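You operate a simulated robot arm through the tools that you are given. There is no shell and no other tool. Be economical: measure what you need, move in short steps, check, and stop when the job is done.

Carry out the task below with a simulated robot arm. There is one attempt and no reset: what you move stays moved.

Task
Blank G5 is bowed: roll it true on the rolling bed.
Fine: roll it under the shut lid; end with the plate in, the lid up and the blank back in its groove.

It is judged by the outcome, as a careful person would: the job done as asked, and still so three seconds after it is handed in. It fails if anything else is knocked over, pushed out of place, dropped, spilled or broken. A push-on lid holds only when it is set on centred and level and pressed home; a screw cap is set on level and turned clockwise until tight.

Robot
A 7-joint arm with a two-finger parallel gripper on a trunk, on a base that drives. Base frame: it is fixed to the floor where the robot stands at the start and does not move with it; the origin is under the middle of the robot, x ahead of it, y to its left, z up; the surface under the hand at the start is at about z = 85. Lengths are in cm, angles in rad, forces in N, time in s.
Its first joint turns from -2.897 to 2.897 rad. Places, roughly: hinged lid [90, 20, 110]; middle of the sliding plate [70, 20, 90]. Payload 3.43 kg.
The tool frame sits at the grasp point between the pads (the TCP): z along the fingers, y along the line on which they close. The tips reach 3 cm beyond it. The gripper opens to 9.4 cm. The fingers are 2.8 cm wide and 1 cm thick; the gripper's body (5 by 9.6 cm) begins 5.5 cm behind the TCP.
Orientation is that of the tool frame in the base frame, as a unit quaternion [x, y, z, w]. With the fingers straight down and closing along the base's y, the tool's x points along the base's -x, its y along +y and its z along -z.

Tools
- The arm moves only by the tool arm_command. Its argument "moves" is a list of rows, each an object (a shift or turn left out is 0, a gripper value left out holds the last) with "linear": the shift along the tool's x, y, z in units of 20 mm (1.0 is 20 mm), a list of three; "delta_rot": the turn, a rotation vector about the tool's x, y, z in units of 4 degrees (1.0 is 4 degrees), a list of three. In form: [{"linear": [dx, dy, dz], "delta_rot": [wx, wy, wz]}, ...]. A call has 1 to 20 rows; each row shifts and turns the commanded pose from where the row before left it, along the tool's axes as they then stand. "hand" is the finger opening in cm, from 0 to 9.4, set as the call begins (left out, the last holds). A call with a number of a shift or a turn outside -1 to 1 is refused whole. Rows are played at 5 a second. More than 5 cm and 0.15 rad between two rows, or a gripper value outside its range, and nothing of the call is played. A pose out of reach is approached as far as the arm can. The call stops where the force on the tool passes 90 N (or 10 N more than at its start, if that is more) or the arm is blocked; 0.2 s more then pass. Each finger travels about 4.5 cm/s and halts on what it meets, pressing with about 41 N; the grip force reading is that of the motor and also rises with nothing between the fingers. The clock runs only during rows and for 0.2 s after the last one: add rows that do not move to give the fingers time. It gives the time, the measured TCP pose, the force on the tool (base axes), the opening and the grip force at its end, in the units of the frame above (readings bear some noise), with the torque about the TCP (base axes, N m) and any sound that the robot's microphone picked up.
- Cameras (640 x 400 px; columns grow to the right, rows downward): "scene" is now at [4.65, 23.83, 141.65]; the picture's right is [0.02, -1.00, 0.00], its down [-0.37, -0.01, -0.93] and it looks along [0.93, 0.02, -0.37] (base axes); focal length 214 px, centre (320, 200). "wrist" rides on the gripper at [7.6, 1.4, -10.3] in the tool frame; the picture's right is [-0.18, 0.98, 0.00], its down [-0.75, -0.14, -0.64] and it looks along [-0.63, -0.12, 0.77] (tool axes); focal length 243 px, centre (320, 200). There is no depth. A picture from a camera that has moved, and an enlarged one, comes with that camera's place and axes in the base frame and with its lens. The place of the scene camera against the robot may be out by one fixed shift of up to 2.5 cm in any direction.
- capture(camera): a new picture of that camera. No time passes.
- steer(legs): drives the robot by 1 to 6 legs, each [ahead, turn to the left] in cm and rad, along the robot's own axes; the way and the turn of a leg run together, so that a leg with both is an arc; at most 150 cm and 3.142 rad a leg. The arm and the cameras ride along, it lands a little off, and it stops where it bumps. It gives what a move gives.
- aim_head(pan, tilt): turns the head with the scene camera to pan (to the left, within 2.094 rad either way) and tilt (down, from -0.506 to 1.204), counted from straight ahead of the robot. It gives what a move gives.
- enlarge(camera, box): a new picture of the part [left, top, right, bottom] of that camera's present view, enlarged. No time passes.
- hand_in(): hands the job in; it is judged then, once.

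Go step by step. Nothing tells you exact positions but the pictures and the camera data: compare them with the known pose of the tool, close in by small moves and look again before you grip or let go. The budget is 120 turns and 90 pictures, counting those below and the enlarged ones. Unless the task says otherwise, let go and move clear before handing in, and close with one line.

The tools are called by a JSON object that holds its "fn" and its "kwargs". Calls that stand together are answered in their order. arm_command: Moves the arm, as the interface text tells. Its arguments: {"type":"object","properties":{"moves":{"type":"array"},"hand":{"type":"number"}},"required":["moves"]} The other tools are called the same way: steer (legs) drives the base; aim_head (pan, tilt) turns the head that bears the scene camera; capture (camera) takes a picture; enlarge (camera, box) takes an enlarged picture of a part of a camera's view; hand_in () hands the job in.

At the start:

```text
clock: 0.0
eef_pos: [48.31, 34.75, 147.14]
tcp_rot: [-0.002, 1.0, 0.0, 0.0]
wrist_force: [0.1, -0.3, 1.3]
wrist_torque: [-0.03, -0.01, 0.04]
gripper_width: 9.38
grip_force: 0.0
robot x, y, heading: [-0.05, 0.11, -0.003]
head pan, tilt: [0.019, 0.377]
```

scene: 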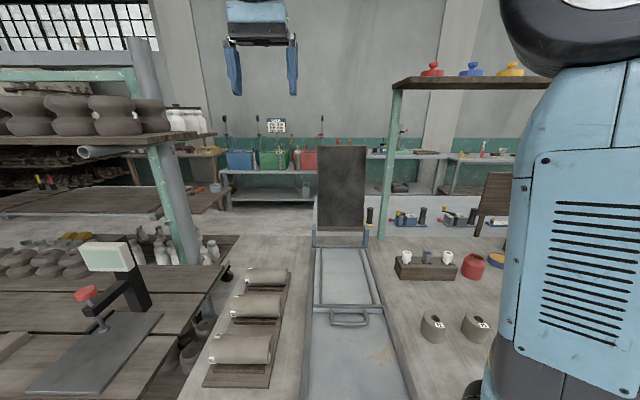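
wrist: 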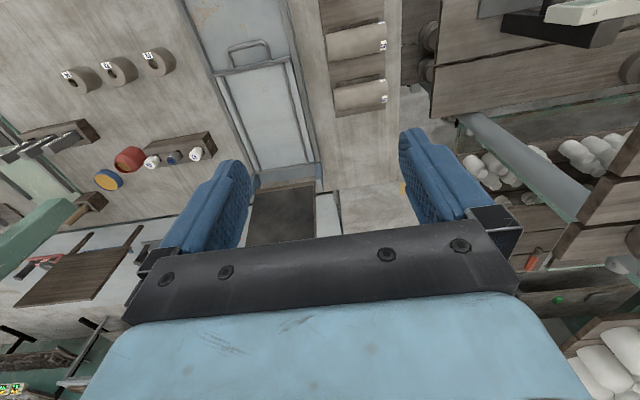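

I see a rolling bed with an upright lid ahead, a sliding plate with a handle, and three blanks on grooved racks to the left. I look closer to find the labels.

{"fn": "enlarge", "kwargs": {"camera": "scene", "box": [180, 240, 420, 400]}}

{"fn": "enlarge", "kwargs": {"camera": "wrist", "box": [180, 0, 420, 150]}}

{"fn": "aim_head", "kwargs": {"pan": 0.0, "tilt": 0.8}}

{"fn": "capture", "kwargs": {"camera": "scene"}}

```text
2.50 times, centred on (300, 320) of scene
camera zoom: at [4.65, 23.83, 141.65], right [0.02, -1.0, 0.0], down [-0.37, -0.01, -0.93], along [0.93, 0.02, -0.37], focal length 536 px, centre (370, -100)
```

zoom: 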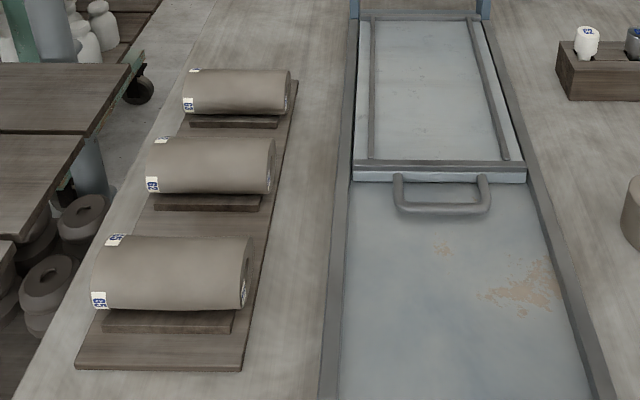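

```text
2.67 times, centred on (300, 75) of wrist
camera zoom: at [40.97, 36.22, 157.58], right [0.18, 0.98, 0.0], down [0.75, -0.14, 0.64], along [0.63, -0.12, -0.77], focal length 647 px, centre (373, 533)
```

zoom: 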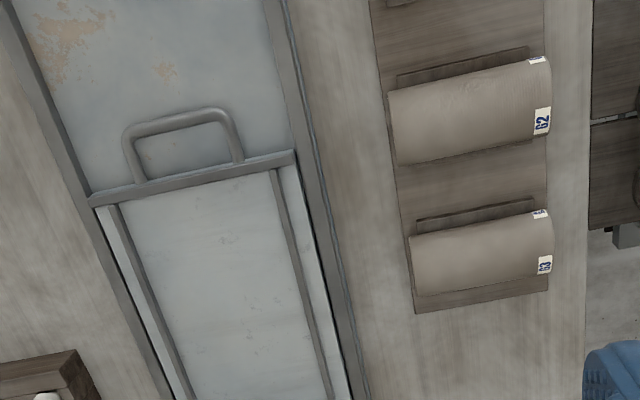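

```text
clock: 0.9
eef_pos: [48.32, 34.97, 147.34]
tcp_rot: [-0.002, 1.0, 0.0, 0.0]
wrist_force: [-0.4, 0.4, -0.1]
wrist_torque: [0.0, 0.04, -0.02]
gripper_width: 9.4
grip_force: 0.1
robot x, y, heading: [0.06, -0.33, 0.001]
head pan, tilt: [0.0, 0.799]
```

```text
85 pictures are left
camera scene: at [3.43, 23.66, 137.94], right [0.0, -1.0, 0.0], down [-0.72, 0.0, -0.7], along [0.7, 0.0, -0.72], focal length 214 px, centre (320, 200)
```

scene: 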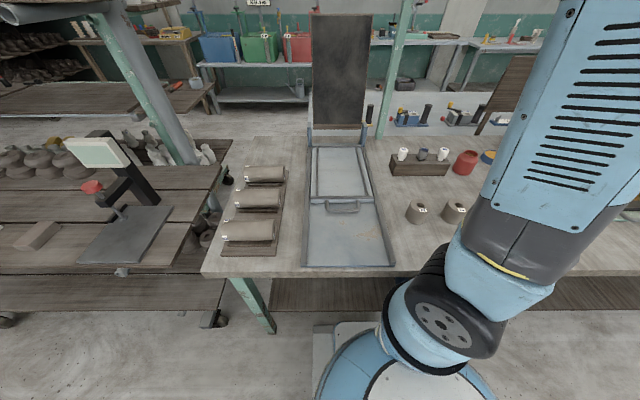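

The robot sits close to the table; bed runs along x from about 30 to 89 cm, blanks lie with axis along y near y=43. I zoom in on labels, lid and plate.

{"fn": "enlarge", "kwargs": {"camera": "scene", "box": [200, 150, 320, 270]}}

{"fn": "enlarge", "kwargs": {"camera": "scene", "box": [290, 125, 410, 275]}}

{"fn": "enlarge", "kwargs": {"camera": "scene", "box": [270, 0, 410, 150]}}

```text
3.33 times, centred on (260, 210) of scene
camera zoom: at [3.43, 23.66, 137.94], right [0.0, -1.0, 0.0], down [-0.72, 0.0, -0.7], along [0.7, 0.0, -0.72], focal length 715 px, centre (520, 167)
```

zoom: 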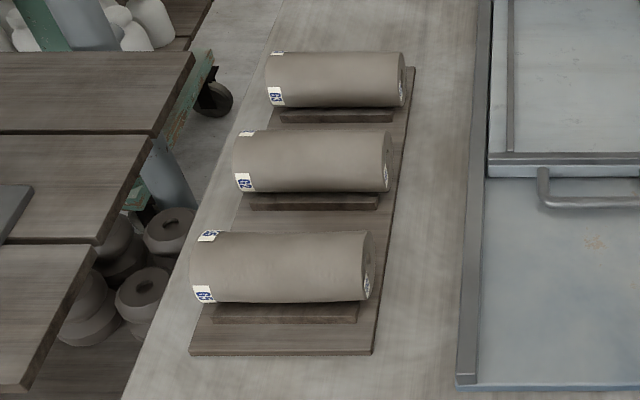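

```text
2.67 times, centred on (350, 200) of scene
camera zoom: at [3.43, 23.66, 137.94], right [0.0, -1.0, 0.0], down [-0.72, 0.0, -0.7], along [0.7, 0.0, -0.72], focal length 572 px, centre (240, 200)
```

zoom: 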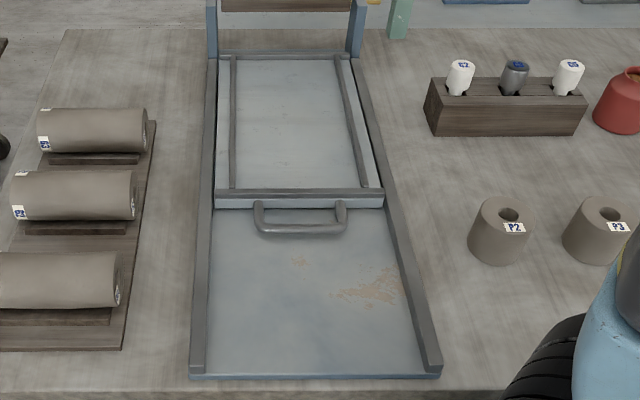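

```text
2.67 times, centred on (340, 75) of scene
camera zoom: at [3.43, 23.66, 137.94], right [0.0, -1.0, 0.0], down [-0.72, 0.0, -0.7], along [0.7, 0.0, -0.72], focal length 572 px, centre (267, 533)
```

zoom: 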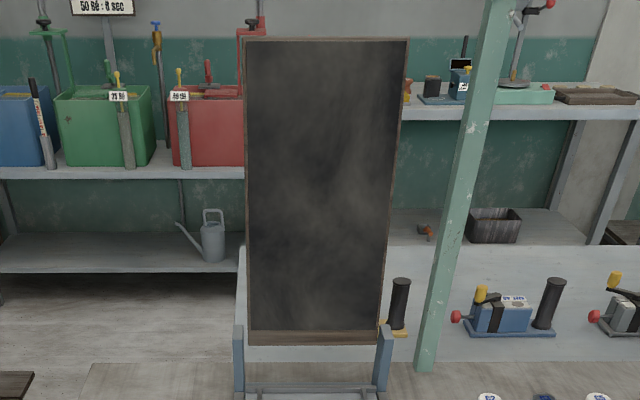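

{"fn": "enlarge", "kwargs": {"camera": "scene", "box": [215, 210, 285, 260]}}

{"fn": "enlarge", "kwargs": {"camera": "scene", "box": [230, 155, 300, 210]}}

```text
8.00 times, centred on (250, 235) of scene
camera zoom: at [3.43, 23.66, 137.94], right [0.0, -1.0, 0.0], down [-0.72, 0.0, -0.7], along [0.7, 0.0, -0.72], focal length 1716 px, centre (880, -80)
```

zoom: 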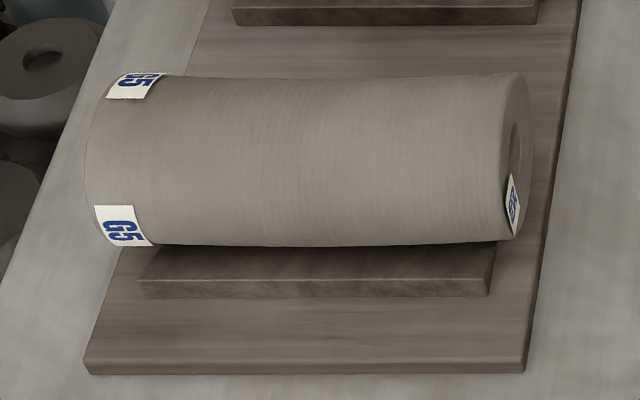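

```text
7.27 times, centred on (265, 182) of scene
camera zoom: at [3.43, 23.66, 137.94], right [0.0, -1.0, 0.0], down [-0.72, 0.0, -0.7], along [0.7, 0.0, -0.72], focal length 1560 px, centre (720, 327)
```

zoom: 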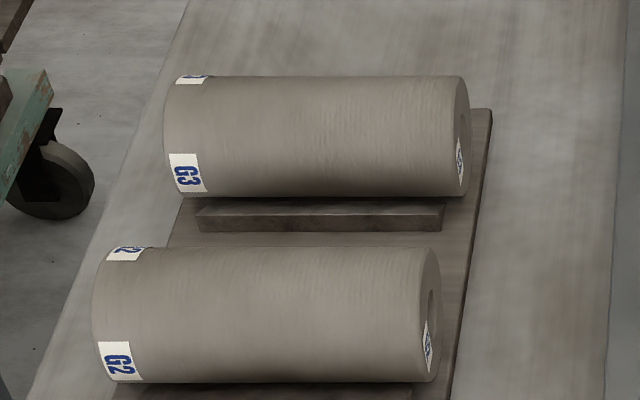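

G5 is the nearest blank and is bowed. I yaw the tool 90° so that the fingers close along x, while descending part way.

{"fn": "arm_command", "kwargs": {"moves": [{"linear": [0, 0, 0.6], "delta_rot": [0, 0, -1]}, {"linear": [0, 0, 0.6], "delta_rot": [0, 0, -1]}, {"linear": [0, 0, 0.6], "delta_rot": [0, 0, -1]}, {"linear": [0, 0, 0.6], "delta_rot": [0, 0, -1]}, {"linear": [0, 0, 0.6], "delta_rot": [0, 0, -1]}, {"linear": [0, 0, 0.6], "delta_rot": [0, 0, -1]}, {"linear": [0, 0, 0.6], "delta_rot": [0, 0, -1]}, {"linear": [0, 0, 0.6], "delta_rot": [0, 0, -1]}, {"linear": [0, 0, 0.6], "delta_rot": [0, 0, -1]}, {"linear": [0, 0, 0.6], "delta_rot": [0, 0, -1]}, {"linear": [0, 0, 0.6], "delta_rot": [0, 0, -1]}, {"linear": [0, 0, 0.6], "delta_rot": [0, 0, -1]}, {"linear": [0, 0, 0.6], "delta_rot": [0, 0, -1]}, {"linear": [0, 0, 0.6], "delta_rot": [0, 0, -1]}, {"linear": [0, 0, 0.6], "delta_rot": [0, 0, -1]}, {"linear": [0, 0, 0.6], "delta_rot": [0, 0, -1]}, {"linear": [0, 0, 0.6], "delta_rot": [0, 0, -1]}, {"linear": [0, 0, 0.6], "delta_rot": [0, 0, -1]}, {"linear": [0, 0, 0.6], "delta_rot": [0, 0, -1]}, {"linear": [0, 0, 0.6], "delta_rot": [0, 0, -1]}]}}

{"fn": "arm_command", "kwargs": {"moves": [{"linear": [0, 0, 0.5], "delta_rot": [0, 0, -1]}, {"linear": [0, 0, 0.5], "delta_rot": [0, 0, -1]}, {"linear": [0, 0, 0], "delta_rot": [0, 0, -0.5]}, {"linear": [0, 0, 0]}]}}

{"fn": "capture", "kwargs": {"camera": "wrist"}}

{"fn": "capture", "kwargs": {"camera": "scene"}}

```text
clock: 5.1
eef_pos: [48.5, 34.87, 123.15]
tcp_rot: [-0.644, 0.765, 0.0, 0.0]
wrist_force: [0.0, -0.7, -0.4]
wrist_torque: [0.02, 0.0, -0.01]
gripper_width: 9.39
grip_force: 0.1
robot x, y, heading: [0.04, -0.35, 0.004]
head pan, tilt: [0.0, 0.799]
```

```text
clock: 6.1
eef_pos: [48.49, 34.83, 121.14]
tcp_rot: [0.708, -0.706, 0.0, 0.0]
wrist_force: [-0.4, 0.6, -0.4]
wrist_torque: [0.03, -0.01, 0.03]
gripper_width: 9.4
grip_force: 0.0
robot x, y, heading: [0.05, -0.23, -0.001]
head pan, tilt: [0.0, 0.799]
```

```text
79 pictures are left
camera wrist: at [47.19, 27.25, 131.52], right [-0.98, 0.18, 0.0], down [0.14, 0.75, 0.64], along [0.12, 0.63, -0.77], focal length 243 px, centre (320, 200)
```

wrist: 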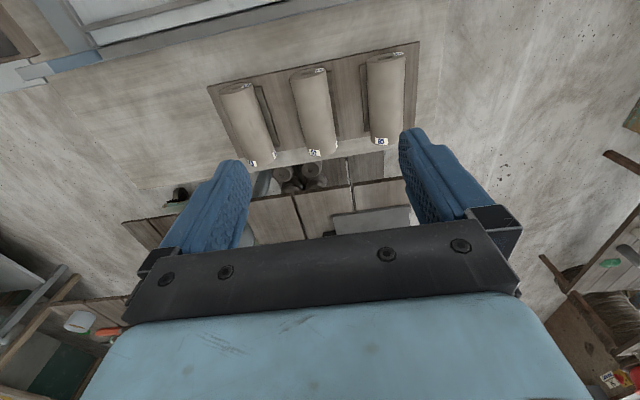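

```text
78 pictures are left
camera scene: at [3.43, 23.66, 137.93], right [0.0, -1.0, 0.0], down [-0.72, 0.0, -0.7], along [0.7, 0.0, -0.72], focal length 214 px, centre (320, 200)
```

scene: 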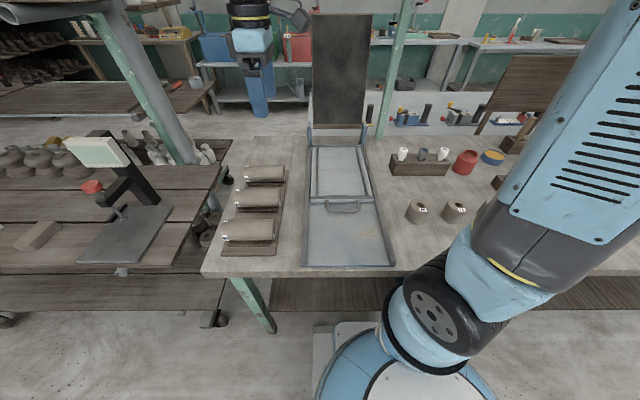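

The fingers now close along x; the wrist view puts G5's middle near (39, 42, 90). I move above it.

{"fn": "arm_command", "kwargs": {"moves": [{"linear": [-0.514, 0.679, 1]}, {"linear": [-0.514, 0.679, 1]}, {"linear": [-0.514, 0.679, 1]}, {"linear": [-0.514, 0.679, 1]}, {"linear": [-0.514, 0.679, 1]}, {"linear": [-0.514, 0.679, 1]}, {"linear": [-0.514, 0.679, 1]}, {"linear": [0, 0, 0]}]}}

{"fn": "capture", "kwargs": {"camera": "wrist"}}

{"fn": "capture", "kwargs": {"camera": "scene"}}

```text
clock: 7.9
eef_pos: [38.7, 42.2, 107.23]
tcp_rot: [0.708, -0.706, 0.0, 0.0]
wrist_force: [0.8, 0.4, -0.6]
wrist_torque: [0.03, 0.03, -0.01]
gripper_width: 9.4
grip_force: 0.0
robot x, y, heading: [-0.22, -0.12, -0.002]
head pan, tilt: [0.0, 0.799]
```

```text
77 pictures are left
camera wrist: at [37.48, 34.56, 117.55], right [-0.98, 0.18, 0.0], down [0.14, 0.75, 0.64], along [0.12, 0.63, -0.77], focal length 243 px, centre (320, 200)
```

wrist: 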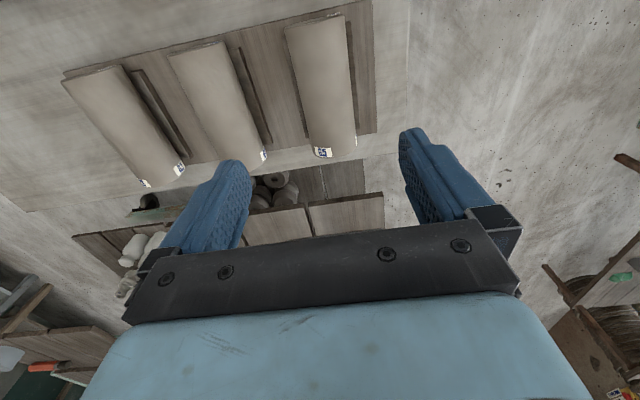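

```text
76 pictures are left
camera scene: at [3.42, 23.65, 137.93], right [0.0, -1.0, 0.0], down [-0.72, 0.0, -0.7], along [0.7, 0.0, -0.72], focal length 214 px, centre (320, 200)
```

scene: 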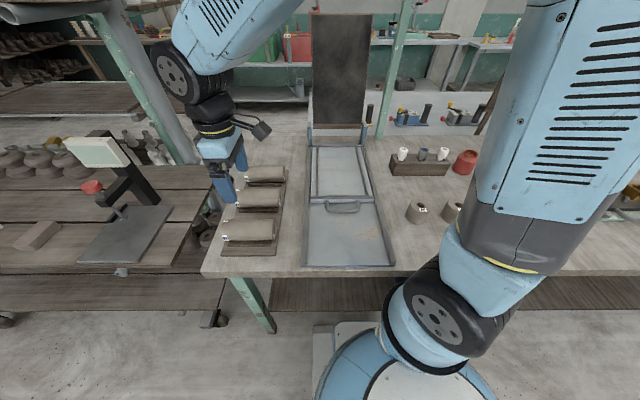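

Aligned over G5 within a few millimetres. I descend part way and look from the scene camera.

{"fn": "arm_command", "kwargs": {"moves": [{"linear": [0, 0.15, 1]}, {"linear": [0, 0, 1]}, {"linear": [0, 0, 1]}, {"linear": [0, 0, 1]}, {"linear": [0, 0, 1]}, {"linear": [0, 0, 1]}, {"linear": [0, 0, 0]}]}}

{"fn": "enlarge", "kwargs": {"camera": "scene", "box": [200, 170, 300, 260]}}

{"fn": "capture", "kwargs": {"camera": "wrist"}}

```text
clock: 9.5
eef_pos: [38.34, 42.12, 95.3]
tcp_rot: [0.708, -0.706, -0.001, 0.0]
wrist_force: [-0.1, 0.8, -0.1]
wrist_torque: [-0.01, 0.0, 0.01]
gripper_width: 9.41
grip_force: 0.1
robot x, y, heading: [0.22, 0.07, 0.0]
head pan, tilt: [0.0, 0.799]
```

```text
4.44 times, centred on (250, 215) of scene
camera zoom: at [3.43, 23.66, 137.93], right [0.0, -1.0, 0.0], down [-0.72, 0.0, -0.7], along [0.7, 0.0, -0.72], focal length 953 px, centre (631, 133)
```

zoom: 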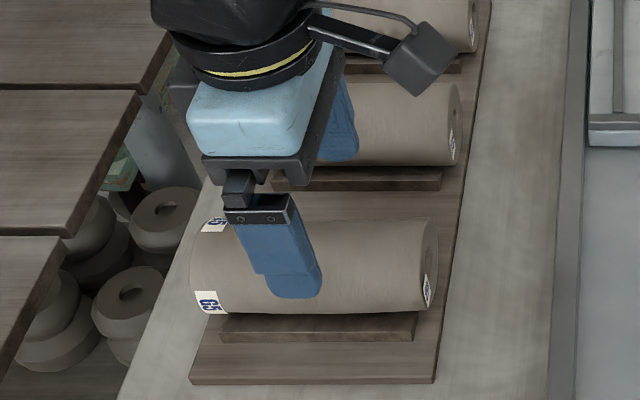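

```text
74 pictures are left
camera wrist: at [37.2, 34.52, 105.59], right [-0.98, 0.18, 0.0], down [0.14, 0.75, 0.64], along [0.12, 0.63, -0.77], focal length 243 px, centre (320, 200)
```

wrist: 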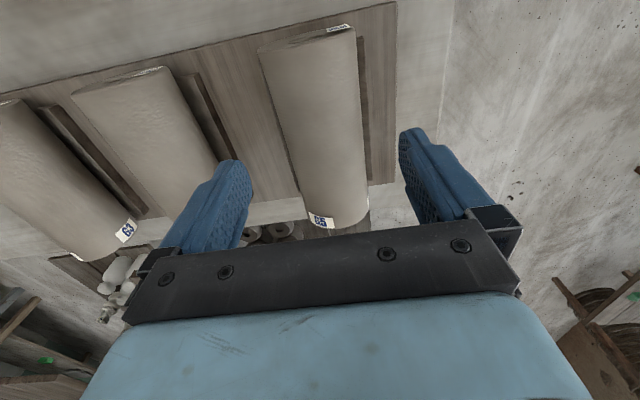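

Centred. I lower to z≈91 and close.

{"fn": "arm_command", "kwargs": {"moves": [{"linear": [0, 0, 0.7]}, {"linear": [0, 0, 0.7]}, {"linear": [0, 0, 0.7]}, {"linear": [0, 0, 0]}]}}

{"fn": "arm_command", "kwargs": {"moves": [{"linear": [0, 0, 0]}, {"linear": [0, 0, 0]}, {"linear": [0, 0, 0]}, {"linear": [0, 0, 0]}, {"linear": [0, 0, 0]}], "hand": 4.5}}

{"fn": "enlarge", "kwargs": {"camera": "scene", "box": [200, 170, 300, 260]}}

```text
clock: 10.5
eef_pos: [38.6, 42.13, 91.15]
tcp_rot: [0.708, -0.706, 0.0, 0.0]
wrist_force: [-0.4, 0.2, 0.9]
wrist_torque: [-0.02, -0.01, -0.02]
gripper_width: 9.4
grip_force: 0.0
robot x, y, heading: [-0.23, 0.05, 0.002]
head pan, tilt: [0.0, 0.799]
```

```text
clock: 11.7
eef_pos: [38.62, 42.06, 91.16]
tcp_rot: [0.709, -0.705, 0.0, 0.0]
wrist_force: [-4.1, 0.1, 3.4]
wrist_torque: [0.1, 0.23, 0.12]
gripper_width: 5.9
grip_force: 41.0
robot x, y, heading: [-0.11, -0.02, -0.001]
head pan, tilt: [0.0, 0.799]
```

```text
4.44 times, centred on (250, 215) of scene
camera zoom: at [3.41, 23.66, 137.93], right [0.0, -1.0, 0.0], down [-0.72, 0.0, -0.7], along [0.7, 0.0, -0.72], focal length 953 px, centre (631, 133)
```

zoom: 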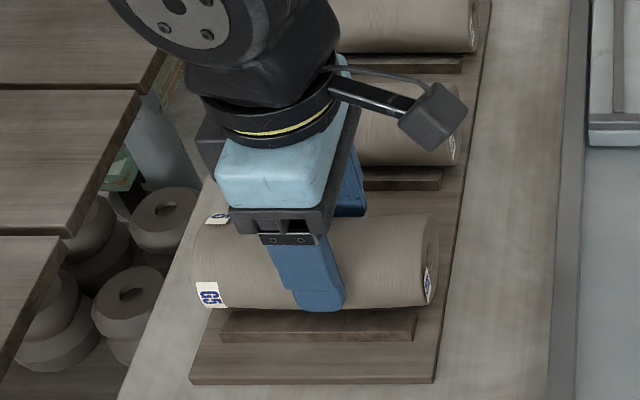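

G5 gripped at 5.9 cm. I lift it straight up.

{"fn": "arm_command", "kwargs": {"moves": [{"linear": [0, 0, -0.5]}, {"linear": [0, 0, -1]}, {"linear": [0, 0, -1]}, {"linear": [0, 0, -1]}, {"linear": [0, 0, -1]}, {"linear": [0, 0, -1]}, {"linear": [0, 0, -1]}, {"linear": [0, 0, -1]}, {"linear": [0, 0, 0]}]}}

{"fn": "enlarge", "kwargs": {"camera": "scene", "box": [180, 130, 320, 270]}}

```text
clock: 13.7
eef_pos: [38.67, 42.32, 106.17]
tcp_rot: [0.708, -0.706, -0.001, 0.0]
wrist_force: [0.0, -0.1, -5.9]
wrist_torque: [-0.06, -0.04, 0.0]
gripper_width: 5.91
grip_force: 41.0
robot x, y, heading: [0.1, -0.09, 0.003]
head pan, tilt: [0.0, 0.799]
```

```text
2.86 times, centred on (250, 200) of scene
camera zoom: at [3.44, 23.67, 137.93], right [0.0, -1.0, 0.0], down [-0.72, 0.0, -0.7], along [0.7, 0.0, -0.72], focal length 613 px, centre (520, 200)
```

zoom: 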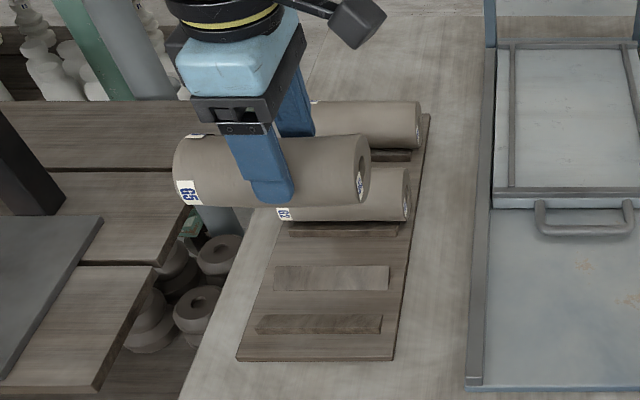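

G5 hangs level in the grip, its groove visible below. I carry it over the plate, high, then look with the wrist camera.

{"fn": "arm_command", "kwargs": {"moves": [{"linear": [0.9, -0.95, -0.2]}, {"linear": [0.9, -0.95, -0.2]}, {"linear": [0.9, -0.95, -0.2]}, {"linear": [0.9, -0.95, -0.2]}, {"linear": [0.9, -0.95, -0.2]}, {"linear": [0.9, -0.95, 0]}, {"linear": [0.9, -0.95, 0]}, {"linear": [0.9, -0.95, 0]}, {"linear": [0.9, -0.95, 0]}, {"linear": [0.9, -0.95, 0]}, {"linear": [0.9, -0.95, 0]}, {"linear": [0.9, -0.95, 0]}, {"linear": [0.9, -0.95, 0]}, {"linear": [0.9, -0.95, 0]}, {"linear": [0, 0, 0]}]}}

{"fn": "capture", "kwargs": {"camera": "wrist"}}

{"fn": "capture", "kwargs": {"camera": "scene"}}

```text
clock: 16.9
eef_pos: [65.3, 17.02, 107.91]
tcp_rot: [0.709, -0.706, -0.001, 0.001]
wrist_force: [-0.2, -0.4, -4.7]
wrist_torque: [-0.02, -0.01, -0.02]
gripper_width: 5.93
grip_force: 40.6
robot x, y, heading: [-0.06, 0.23, 0.001]
head pan, tilt: [0.0, 0.799]
```

```text
71 pictures are left
camera wrist: at [64.04, 9.3, 118.32], right [-0.98, 0.18, 0.0], down [0.14, 0.75, 0.64], along [0.12, 0.63, -0.77], focal length 243 px, centre (320, 200)
```

wrist: 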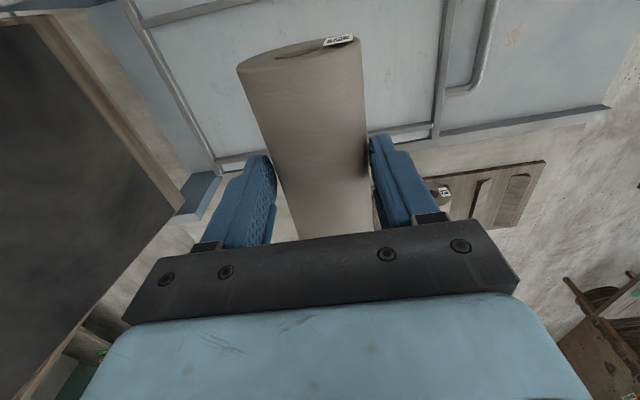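

```text
70 pictures are left
camera scene: at [3.46, 23.66, 137.93], right [0.0, -1.0, 0.0], down [-0.72, 0.0, -0.7], along [0.7, 0.0, -0.72], focal length 214 px, centre (320, 200)
```

scene: 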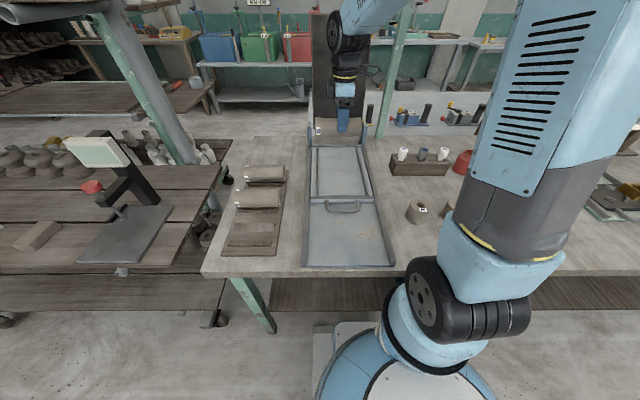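

The plate's inner strips are at y≈8.1–24.5, x≈53–81. I shift to (64, 16.4) and lower toward the plate.

{"fn": "arm_command", "kwargs": {"moves": [{"linear": [0.3, 0.65, 0]}, {"linear": [0, 0, 1]}, {"linear": [0, 0, 1]}, {"linear": [0, 0, 1]}, {"linear": [0, 0, 1]}, {"linear": [0, 0, 1]}, {"linear": [0, 0, 0.7]}, {"linear": [0, 0, 0]}]}}

{"fn": "enlarge", "kwargs": {"camera": "scene", "box": [290, 110, 410, 230]}}

{"fn": "capture", "kwargs": {"camera": "wrist"}}

```text
clock: 18.7
eef_pos: [63.85, 16.37, 96.69]
tcp_rot: [0.709, -0.706, 0.0, 0.0]
wrist_force: [-0.3, -0.4, -5.8]
wrist_torque: [-0.05, 0.05, -0.02]
gripper_width: 5.9
grip_force: 41.1
robot x, y, heading: [-0.15, -0.36, 0.001]
head pan, tilt: [0.0, 0.799]
```

```text
3.33 times, centred on (350, 170) of scene
camera zoom: at [3.47, 23.66, 137.93], right [0.0, -1.0, 0.0], down [-0.72, 0.0, -0.7], along [0.7, 0.0, -0.72], focal length 715 px, centre (220, 300)
```

zoom: 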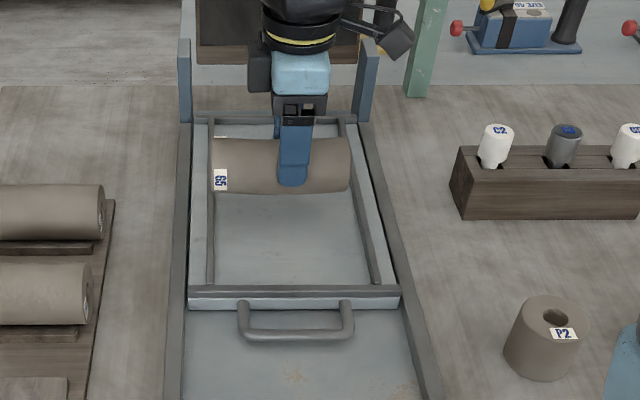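

```text
68 pictures are left
camera wrist: at [62.7, 8.71, 107.08], right [-0.98, 0.18, 0.0], down [0.14, 0.75, 0.64], along [0.12, 0.63, -0.77], focal length 243 px, centre (320, 200)
```

wrist: 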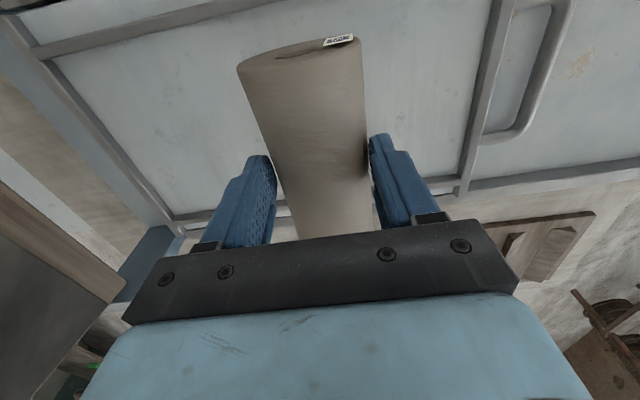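

{"fn": "arm_command", "kwargs": {"moves": [{"linear": [0, 0, 0.3]}, {"linear": [0, 0, 0.3]}, {"linear": [0, 0, 0.3]}, {"linear": [0, 0, 0]}]}}

{"fn": "enlarge", "kwargs": {"camera": "scene", "box": [300, 120, 390, 210]}}

```text
clock: 19.7
eef_pos: [63.92, 16.39, 94.93]
tcp_rot: [0.708, -0.706, 0.0, 0.0]
wrist_force: [0.0, 0.2, -5.0]
wrist_torque: [-0.05, -0.02, -0.03]
gripper_width: 5.93
grip_force: 40.9
robot x, y, heading: [-0.05, -0.41, -0.001]
head pan, tilt: [0.0, 0.799]
```

```text
4.44 times, centred on (345, 165) of scene
camera zoom: at [3.47, 23.66, 137.93], right [0.0, -1.0, 0.0], down [-0.72, 0.0, -0.7], along [0.7, 0.0, -0.72], focal length 953 px, centre (209, 356)
```

zoom: 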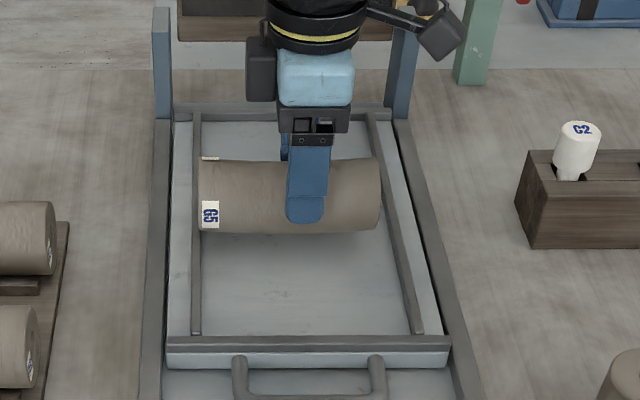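

The left end sits close to the left strip; I shift 0.6 cm to the right and look again.

{"fn": "arm_command", "kwargs": {"moves": [{"linear": [0.3, 0, 0]}, {"linear": [0, 0, 0.2]}, {"linear": [0, 0, 0]}]}}

{"fn": "enlarge", "kwargs": {"camera": "scene", "box": [315, 135, 380, 180]}}

```text
clock: 20.5
eef_pos: [63.86, 15.69, 94.61]
tcp_rot: [0.708, -0.706, -0.001, 0.0]
wrist_force: [0.2, 0.0, -6.8]
wrist_torque: [-0.04, -0.02, -0.03]
gripper_width: 5.92
grip_force: 41.4
robot x, y, heading: [-0.02, -0.19, 0.001]
head pan, tilt: [0.0, 0.799]
```

```text
8.89 times, centred on (348, 158) of scene
camera zoom: at [3.47, 23.66, 137.93], right [0.0, -1.0, 0.0], down [-0.72, 0.0, -0.7], along [0.7, 0.0, -0.72], focal length 1906 px, centre (76, 578)
```

zoom: 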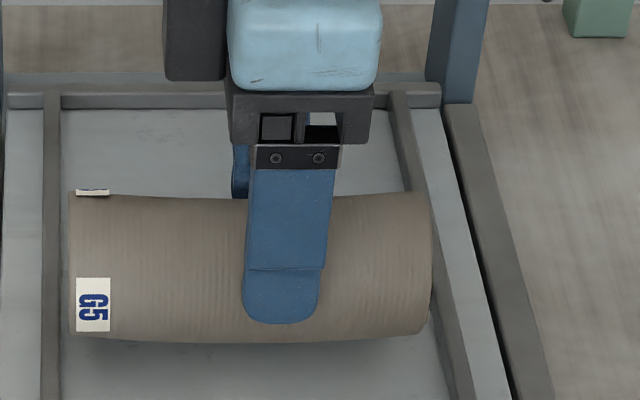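

{"fn": "arm_command", "kwargs": {"moves": [{"linear": [-0.13, 0, 0.2]}, {"linear": [0, 0, 0.2]}, {"linear": [0, 0, 0]}]}}

{"fn": "enlarge", "kwargs": {"camera": "scene", "box": [315, 135, 380, 180]}}

```text
clock: 21.3
eef_pos: [63.96, 15.95, 93.68]
tcp_rot: [0.709, -0.706, 0.0, 0.0]
wrist_force: [-0.2, 0.0, -5.4]
wrist_torque: [-0.04, 0.0, 0.04]
gripper_width: 5.9
grip_force: 41.5
robot x, y, heading: [-0.17, -0.09, -0.007]
head pan, tilt: [0.0, 0.799]
```

```text
8.89 times, centred on (348, 158) of scene
camera zoom: at [3.47, 23.66, 137.93], right [0.0, -1.0, 0.0], down [-0.72, 0.0, -0.7], along [0.7, 0.0, -0.72], focal length 1906 px, centre (76, 578)
```

zoom: 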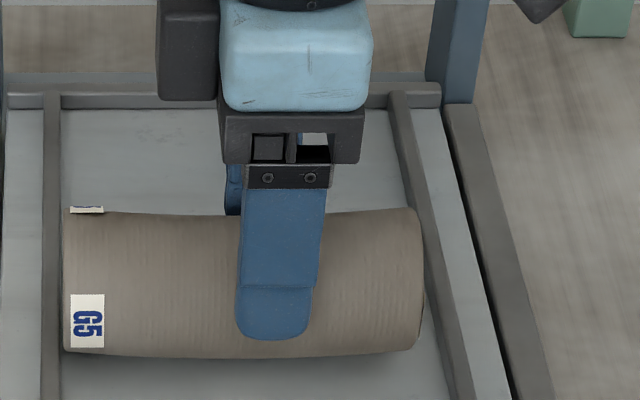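

{"fn": "arm_command", "kwargs": {"moves": [{"linear": [0.22, 0, 0]}, {"linear": [0, 0, 0.15]}, {"linear": [0, 0, 0.15]}, {"linear": [0, 0, 0]}]}}

{"fn": "enlarge", "kwargs": {"camera": "scene", "box": [315, 135, 380, 180]}}

```text
clock: 22.3
eef_pos: [63.95, 15.54, 93.23]
tcp_rot: [0.709, -0.705, 0.001, -0.001]
wrist_force: [0.7, -6.5, 26.1]
wrist_torque: [-0.59, 0.04, -0.06]
gripper_width: 5.94
grip_force: 41.3
robot x, y, heading: [0.01, -0.06, -0.007]
head pan, tilt: [0.0, 0.799]
```

```text
8.89 times, centred on (348, 158) of scene
camera zoom: at [3.35, 23.61, 137.94], right [0.0, -1.0, 0.0], down [-0.72, 0.0, -0.7], along [0.7, 0.0, -0.72], focal length 1906 px, centre (76, 578)
```

zoom: 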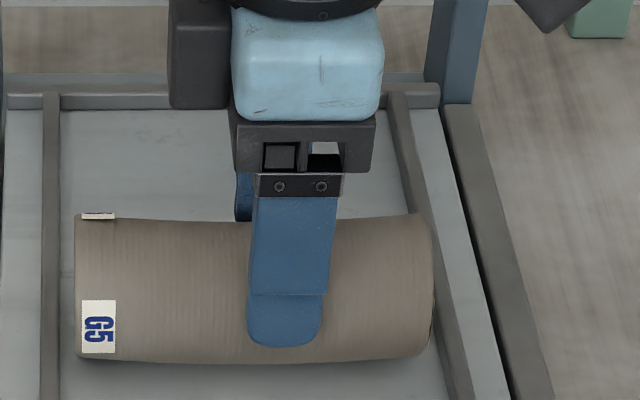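

Contact is felt at TCP z≈93.2. I ease up a little and open the fingers.

{"fn": "arm_command", "kwargs": {"moves": [{"linear": [0, 0, -0.08]}, {"linear": [0, 0, 0]}]}}

{"fn": "arm_command", "kwargs": {"moves": [{"linear": [0, 0, 0]}, {"linear": [0, 0, 0]}, {"linear": [0, 0, 0]}, {"linear": [0, 0, 0]}, {"linear": [0, 0, 0]}], "hand": 9.4}}

{"fn": "enlarge", "kwargs": {"camera": "scene", "box": [315, 135, 380, 180]}}

```text
clock: 22.9
eef_pos: [63.99, 15.43, 93.33]
tcp_rot: [0.708, -0.706, 0.0, 0.0]
wrist_force: [-2.5, -4.0, 18.3]
wrist_torque: [-0.01, 0.24, -0.16]
gripper_width: 5.91
grip_force: 40.6
robot x, y, heading: [0.14, -0.17, -0.002]
head pan, tilt: [0.0, 0.799]
```

```text
clock: 24.1
eef_pos: [64.11, 15.51, 93.32]
tcp_rot: [0.709, -0.706, 0.0, 0.0]
wrist_force: [-0.1, 0.1, -1.2]
wrist_torque: [0.01, 0.0, 0.02]
gripper_width: 9.41
grip_force: 0.1
robot x, y, heading: [-0.12, 0.03, -0.003]
head pan, tilt: [0.0, 0.799]
```

```text
8.89 times, centred on (348, 158) of scene
camera zoom: at [3.45, 23.65, 137.93], right [0.0, -1.0, 0.0], down [-0.72, 0.0, -0.7], along [0.7, 0.0, -0.72], focal length 1906 px, centre (76, 578)
```

zoom: 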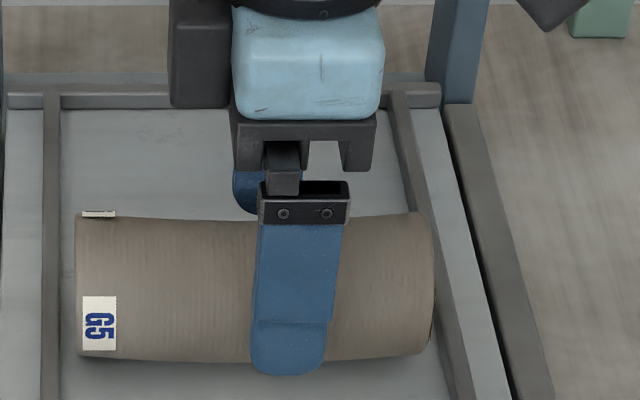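

G5 rests flat on the plate between the strips. I lift clear and look at it and at the lid.

{"fn": "arm_command", "kwargs": {"moves": [{"linear": [0, 0, -1]}, {"linear": [0, 0, -1]}, {"linear": [0, 0, -1]}, {"linear": [0, 0, -1]}, {"linear": [0, 0, -1]}, {"linear": [0, 0, -1]}, {"linear": [0, 0, -1]}, {"linear": [0, 0, -1]}, {"linear": [0, 0, -1]}, {"linear": [0, 0, -1]}, {"linear": [0, 0, -1]}, {"linear": [0, 0, -1]}, {"linear": [0, 0, -1]}, {"linear": [0, 0, -1]}, {"linear": [0, 0, -1]}, {"linear": [0, 0, -1]}, {"linear": [0, 0, -1]}, {"linear": [0, 0, -1]}, {"linear": [0, 0, -1]}, {"linear": [0, 0, -1]}]}}

{"fn": "capture", "kwargs": {"camera": "wrist"}}

{"fn": "aim_head", "kwargs": {"pan": 0.0, "tilt": 0.45}}

{"fn": "capture", "kwargs": {"camera": "scene"}}

```text
clock: 28.3
eef_pos: [63.92, 15.45, 133.29]
tcp_rot: [0.708, -0.706, -0.001, 0.0]
wrist_force: [-0.2, -0.8, 0.2]
wrist_torque: [-0.02, 0.0, 0.03]
gripper_width: 9.38
grip_force: 0.1
robot x, y, heading: [-0.35, -0.01, 0.001]
head pan, tilt: [0.0, 0.799]
```

```text
62 pictures are left
camera wrist: at [62.73, 7.83, 143.57], right [-0.98, 0.18, 0.0], down [0.14, 0.75, 0.64], along [0.12, 0.63, -0.77], focal length 243 px, centre (320, 200)
```

wrist: 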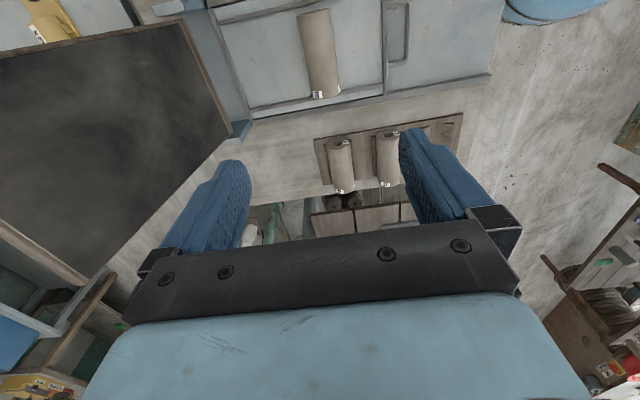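

```text
clock: 29.1
eef_pos: [64.02, 15.5, 133.25]
tcp_rot: [0.708, -0.706, -0.001, 0.001]
wrist_force: [-1.1, 1.0, -0.1]
wrist_torque: [0.0, 0.01, 0.02]
gripper_width: 9.39
grip_force: 0.0
robot x, y, heading: [0.04, -0.16, -0.003]
head pan, tilt: [0.0, 0.45]
```

```text
61 pictures are left
camera scene: at [4.56, 23.65, 140.97], right [0.0, -1.0, 0.0], down [-0.44, 0.0, -0.9], along [0.9, 0.0, -0.44], focal length 214 px, centre (320, 200)
```

scene: 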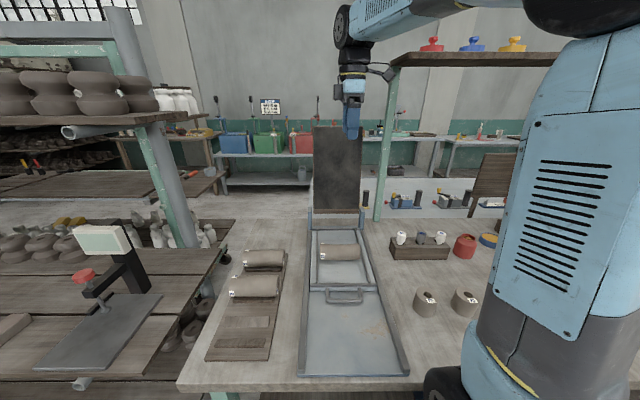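

{"fn": "enlarge", "kwargs": {"camera": "wrist", "box": [0, 0, 260, 300]}}

{"fn": "enlarge", "kwargs": {"camera": "scene", "box": [290, 110, 390, 240]}}

```text
1.33 times, centred on (130, 150) of wrist
camera zoom: at [62.73, 7.82, 143.55], right [-0.98, 0.18, 0.0], down [0.14, 0.75, 0.64], along [0.12, 0.63, -0.77], focal length 324 px, centre (573, 267)
```

zoom: 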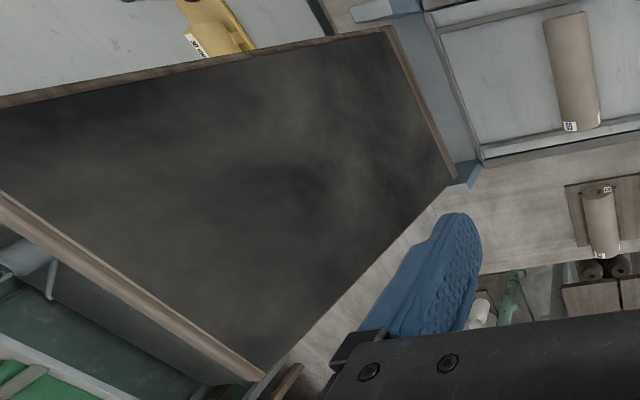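

```text
3.08 times, centred on (340, 175) of scene
camera zoom: at [4.56, 23.65, 140.97], right [0.0, -1.0, 0.0], down [-0.44, 0.0, -0.9], along [0.9, 0.0, -0.44], focal length 660 px, centre (258, 277)
```

zoom: 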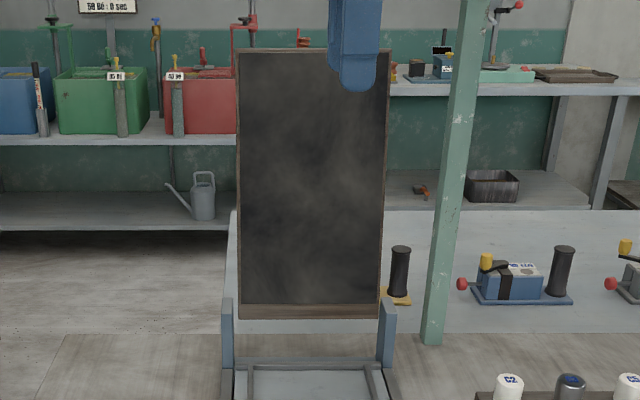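

The lid is a ~2 cm board leaning slightly back, its top edge near (90, 16, 130). I rise and go over its top edge to check reach.

{"fn": "arm_command", "kwargs": {"moves": [{"linear": [0, 0, -1]}, {"linear": [0, 0, -1]}, {"linear": [0, 0, -1]}, {"linear": [0, 0, -1]}, {"linear": [0, -1, -0.5]}, {"linear": [0, -1, 0]}, {"linear": [0, -1, 0]}, {"linear": [0, -1, 0]}, {"linear": [0, -1, 0]}, {"linear": [0, -1, 0]}, {"linear": [0, -1, 0]}, {"linear": [0, -1, 0]}, {"linear": [0, -1, 0]}, {"linear": [0, 0, 0]}]}}

{"fn": "capture", "kwargs": {"camera": "wrist"}}

{"fn": "enlarge", "kwargs": {"camera": "scene", "box": [260, 40, 420, 240]}}

```text
clock: 32.1
eef_pos: [81.89, 15.6, 142.15]
tcp_rot: [0.708, -0.707, 0.0, -0.001]
wrist_force: [-0.2, 0.5, 0.1]
wrist_torque: [0.01, 0.02, -0.01]
gripper_width: 9.39
grip_force: 0.0
robot x, y, heading: [0.14, 0.42, 0.002]
head pan, tilt: [0.0, 0.45]
```

```text
58 pictures are left
camera wrist: at [80.72, 8.0, 152.53], right [-0.98, 0.18, 0.0], down [0.14, 0.75, 0.64], along [0.12, 0.63, -0.77], focal length 243 px, centre (320, 200)
```

wrist: 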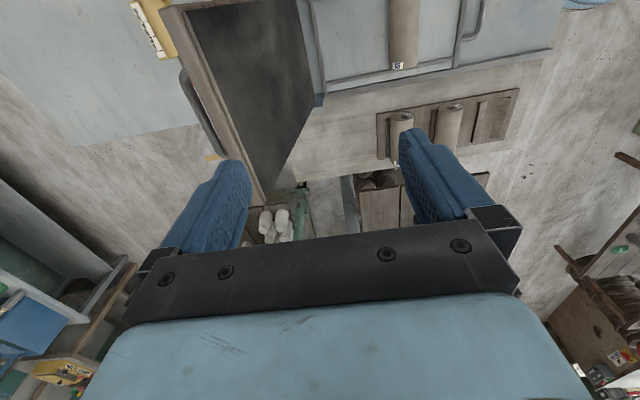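

```text
2.00 times, centred on (340, 140) of scene
camera zoom: at [4.61, 23.66, 140.97], right [0.0, -1.0, 0.0], down [-0.44, 0.0, -0.9], along [0.9, 0.0, -0.44], focal length 429 px, centre (280, 320)
```

zoom: 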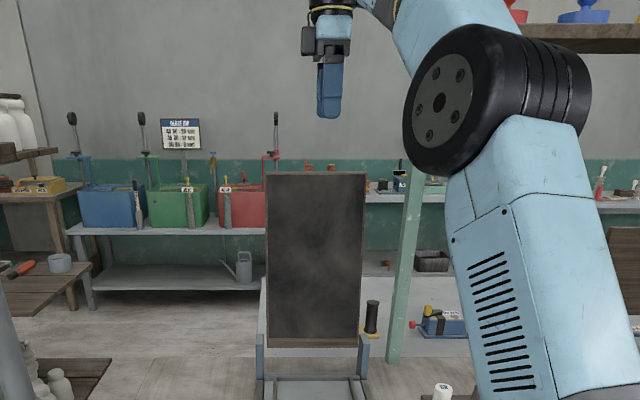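

{"fn": "enlarge", "kwargs": {"camera": "wrist", "box": [130, 0, 340, 210]}}

```text
1.90 times, centred on (235, 105) of wrist
camera zoom: at [80.72, 8.0, 152.53], right [-0.98, 0.18, 0.0], down [0.14, 0.75, 0.64], along [0.12, 0.63, -0.77], focal length 462 px, centre (482, 381)
```

zoom: 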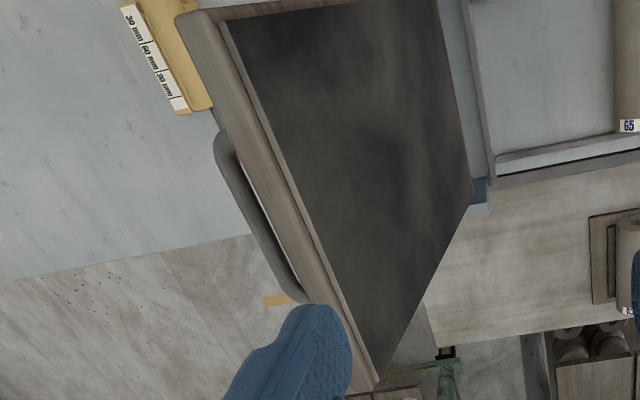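

The lid has a bar handle on its back, parallel to y, near (95, 16, 127). I go above it to check reach and get a second view.

{"fn": "arm_command", "kwargs": {"moves": [{"linear": [-0.3, -1, 0.2]}, {"linear": [0, -1, 0]}, {"linear": [0, -1, 0]}, {"linear": [0, -1, 0]}, {"linear": [0, -1, 0]}, {"linear": [0, -1, 0]}, {"linear": [0, -0.5, 0]}, {"linear": [0, 0, 0]}]}}

{"fn": "capture", "kwargs": {"camera": "wrist"}}

{"fn": "enlarge", "kwargs": {"camera": "wrist", "box": [230, 0, 440, 210]}}

```text
clock: 33.9
eef_pos: [81.83, 15.67, 142.14]
tcp_rot: [0.708, -0.706, 0.001, 0.0]
wrist_force: [-0.4, -0.4, 0.5]
wrist_torque: [-0.01, 0.0, 0.01]
gripper_width: 9.38
grip_force: 0.0
out of reach, approached as far as the arm can: row 1, 2, 3, 4, 5, 6, 7
robot x, y, heading: [-0.03, -0.26, 0.0]
head pan, tilt: [0.0, 0.45]
```

```text
55 pictures are left
camera wrist: at [80.68, 7.99, 152.55], right [-0.98, 0.18, 0.0], down [0.14, 0.75, 0.64], along [0.12, 0.63, -0.77], focal length 243 px, centre (320, 200)
```

wrist: 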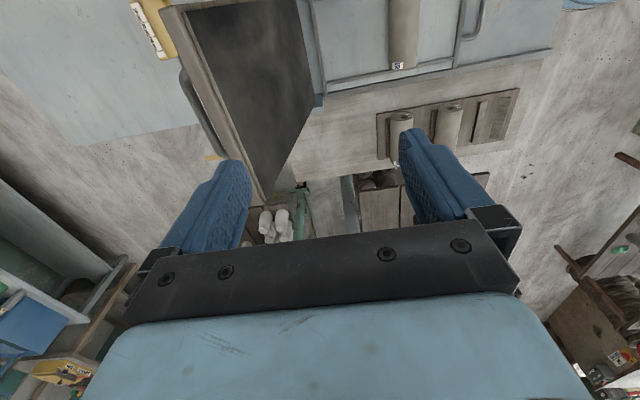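

```text
1.90 times, centred on (335, 105) of wrist
camera zoom: at [80.68, 7.99, 152.55], right [-0.98, 0.18, 0.0], down [0.14, 0.75, 0.64], along [0.12, 0.63, -0.77], focal length 462 px, centre (291, 381)
```

zoom: 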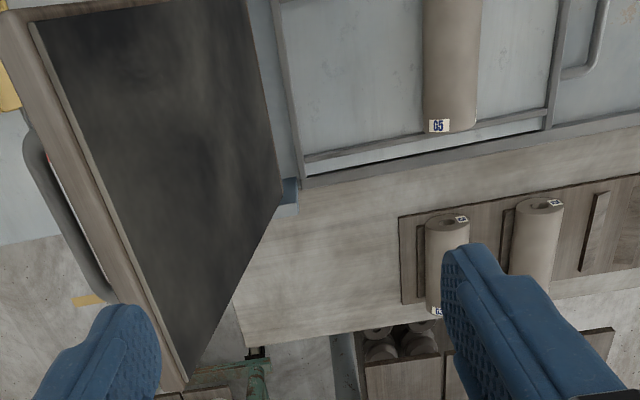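

Straight-down reach ends at x≈82 at this height, so the robot must stand closer. I look down at the base and table edge to see what room there is.

{"fn": "aim_head", "kwargs": {"pan": 0.0, "tilt": 1.2}}

{"fn": "capture", "kwargs": {"camera": "scene"}}

```text
clock: 35.0
eef_pos: [81.84, 15.71, 142.26]
tcp_rot: [0.709, -0.706, 0.0, 0.0]
wrist_force: [0.7, 0.0, -0.3]
wrist_torque: [0.03, -0.01, 0.0]
gripper_width: 9.41
grip_force: 0.0
robot x, y, heading: [0.13, -0.07, -0.001]
head pan, tilt: [0.0, 1.201]
```

```text
53 pictures are left
camera scene: at [0.99, 23.65, 135.16], right [0.0, -1.0, 0.0], down [-0.93, 0.0, -0.36], along [0.36, 0.0, -0.93], focal length 214 px, centre (320, 200)
```

scene: 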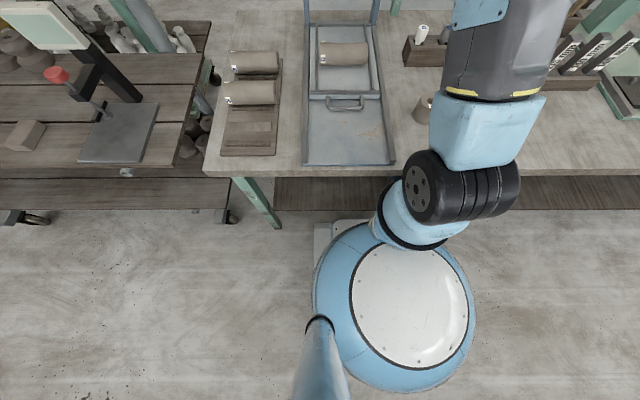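

There is little room to drive forward. Instead I will tilt the tool forward and straddle the lid's top edge at y≈9, clear of the handle, then pull it over. First I tilt 28° and shift.

{"fn": "arm_command", "kwargs": {"moves": [{"linear": [0.47, 0, 0], "delta_rot": [1, 0, 0]}, {"linear": [0.47, 0, 0], "delta_rot": [1, 0, 0]}, {"linear": [0.47, 0, 0], "delta_rot": [1, 0, 0]}, {"linear": [0.47, 0, 0], "delta_rot": [1, 0, 0]}, {"linear": [0.47, 0, 0], "delta_rot": [1, 0, 0]}, {"linear": [0.47, 0, 0], "delta_rot": [1, 0, 0]}, {"linear": [0.47, 0, 0], "delta_rot": [1, 0, 0]}, {"linear": [0, 0, 0]}]}}

{"fn": "aim_head", "kwargs": {"pan": 0.0, "tilt": 0.45}}

{"fn": "capture", "kwargs": {"camera": "wrist"}}

```text
clock: 36.8
eef_pos: [81.93, 9.07, 142.35]
tcp_rot: [0.688, -0.685, 0.171, -0.171]
wrist_force: [0.7, 0.4, 0.6]
wrist_torque: [0.02, -0.03, 0.02]
gripper_width: 9.41
grip_force: 0.0
robot x, y, heading: [0.23, -0.2, -0.003]
head pan, tilt: [0.0, 1.201]
```

```text
clock: 37.9
eef_pos: [82.04, 9.03, 142.45]
tcp_rot: [0.687, -0.686, 0.171, -0.171]
wrist_force: [0.1, 0.0, 0.0]
wrist_torque: [-0.01, -0.05, 0.0]
gripper_width: 9.41
grip_force: 0.1
robot x, y, heading: [-0.15, -0.34, -0.002]
head pan, tilt: [0.0, 0.45]
```

```text
52 pictures are left
camera wrist: at [76.15, 1.38, 150.79], right [-0.87, 0.18, -0.46], down [-0.18, 0.75, 0.63], along [0.46, 0.63, -0.62], focal length 243 px, centre (320, 200)
```

wrist: 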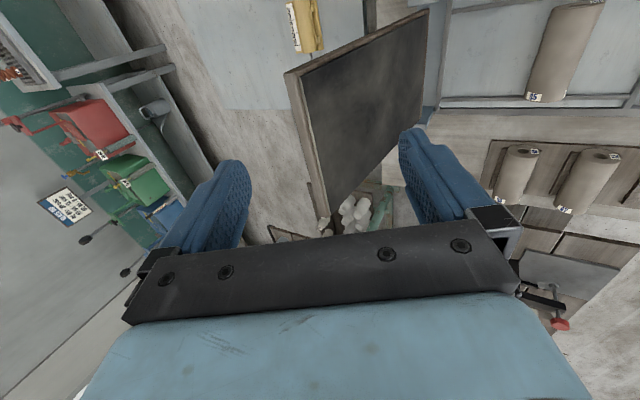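

The lid's top edge already shows between the fingers. I move along to just above it.

{"fn": "arm_command", "kwargs": {"moves": [{"linear": [0, -0.26, 0.9]}, {"linear": [0, -0.26, 0.9]}, {"linear": [0, -0.26, 0.9]}, {"linear": [0, -0.26, 0.9]}, {"linear": [0, -0.26, 0.9]}, {"linear": [0, 0, 0]}]}}

{"fn": "capture", "kwargs": {"camera": "wrist"}}

{"fn": "enlarge", "kwargs": {"camera": "scene", "box": [270, 60, 430, 240]}}

```text
clock: 39.3
eef_pos: [88.56, 9.08, 135.49]
tcp_rot: [0.687, -0.685, 0.171, -0.171]
wrist_force: [-0.2, 0.7, -0.1]
wrist_torque: [0.0, -0.03, 0.0]
gripper_width: 9.42
grip_force: 0.0
robot x, y, heading: [0.23, -0.04, 0.003]
head pan, tilt: [0.0, 0.45]
```

```text
51 pictures are left
camera wrist: at [82.66, 1.43, 143.88], right [-0.87, 0.18, -0.46], down [-0.18, 0.75, 0.63], along [0.46, 0.63, -0.62], focal length 243 px, centre (320, 200)
```

wrist: 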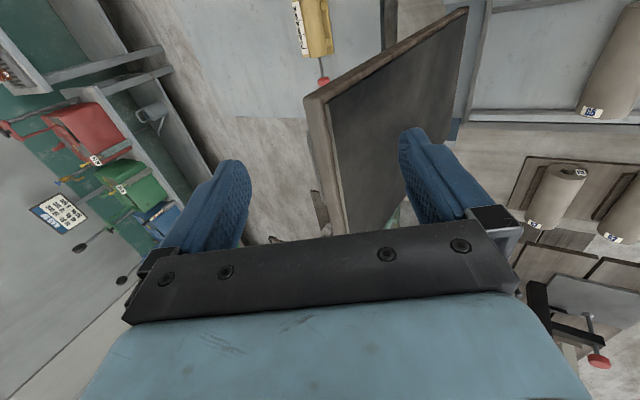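

```text
2.22 times, centred on (350, 150) of scene
camera zoom: at [4.59, 23.65, 140.97], right [0.0, -1.0, 0.0], down [-0.44, 0.0, -0.9], along [0.9, 0.0, -0.44], focal length 477 px, centre (253, 311)
```

zoom: 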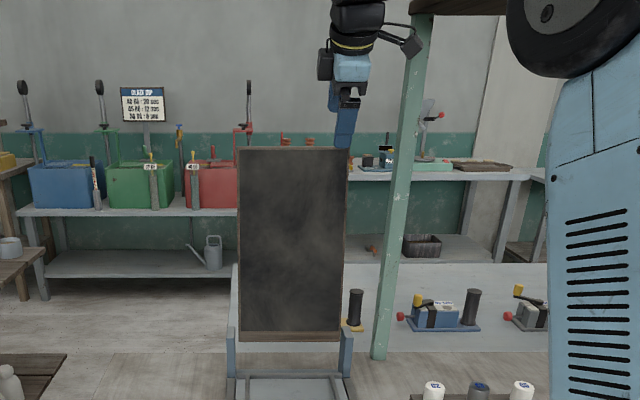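

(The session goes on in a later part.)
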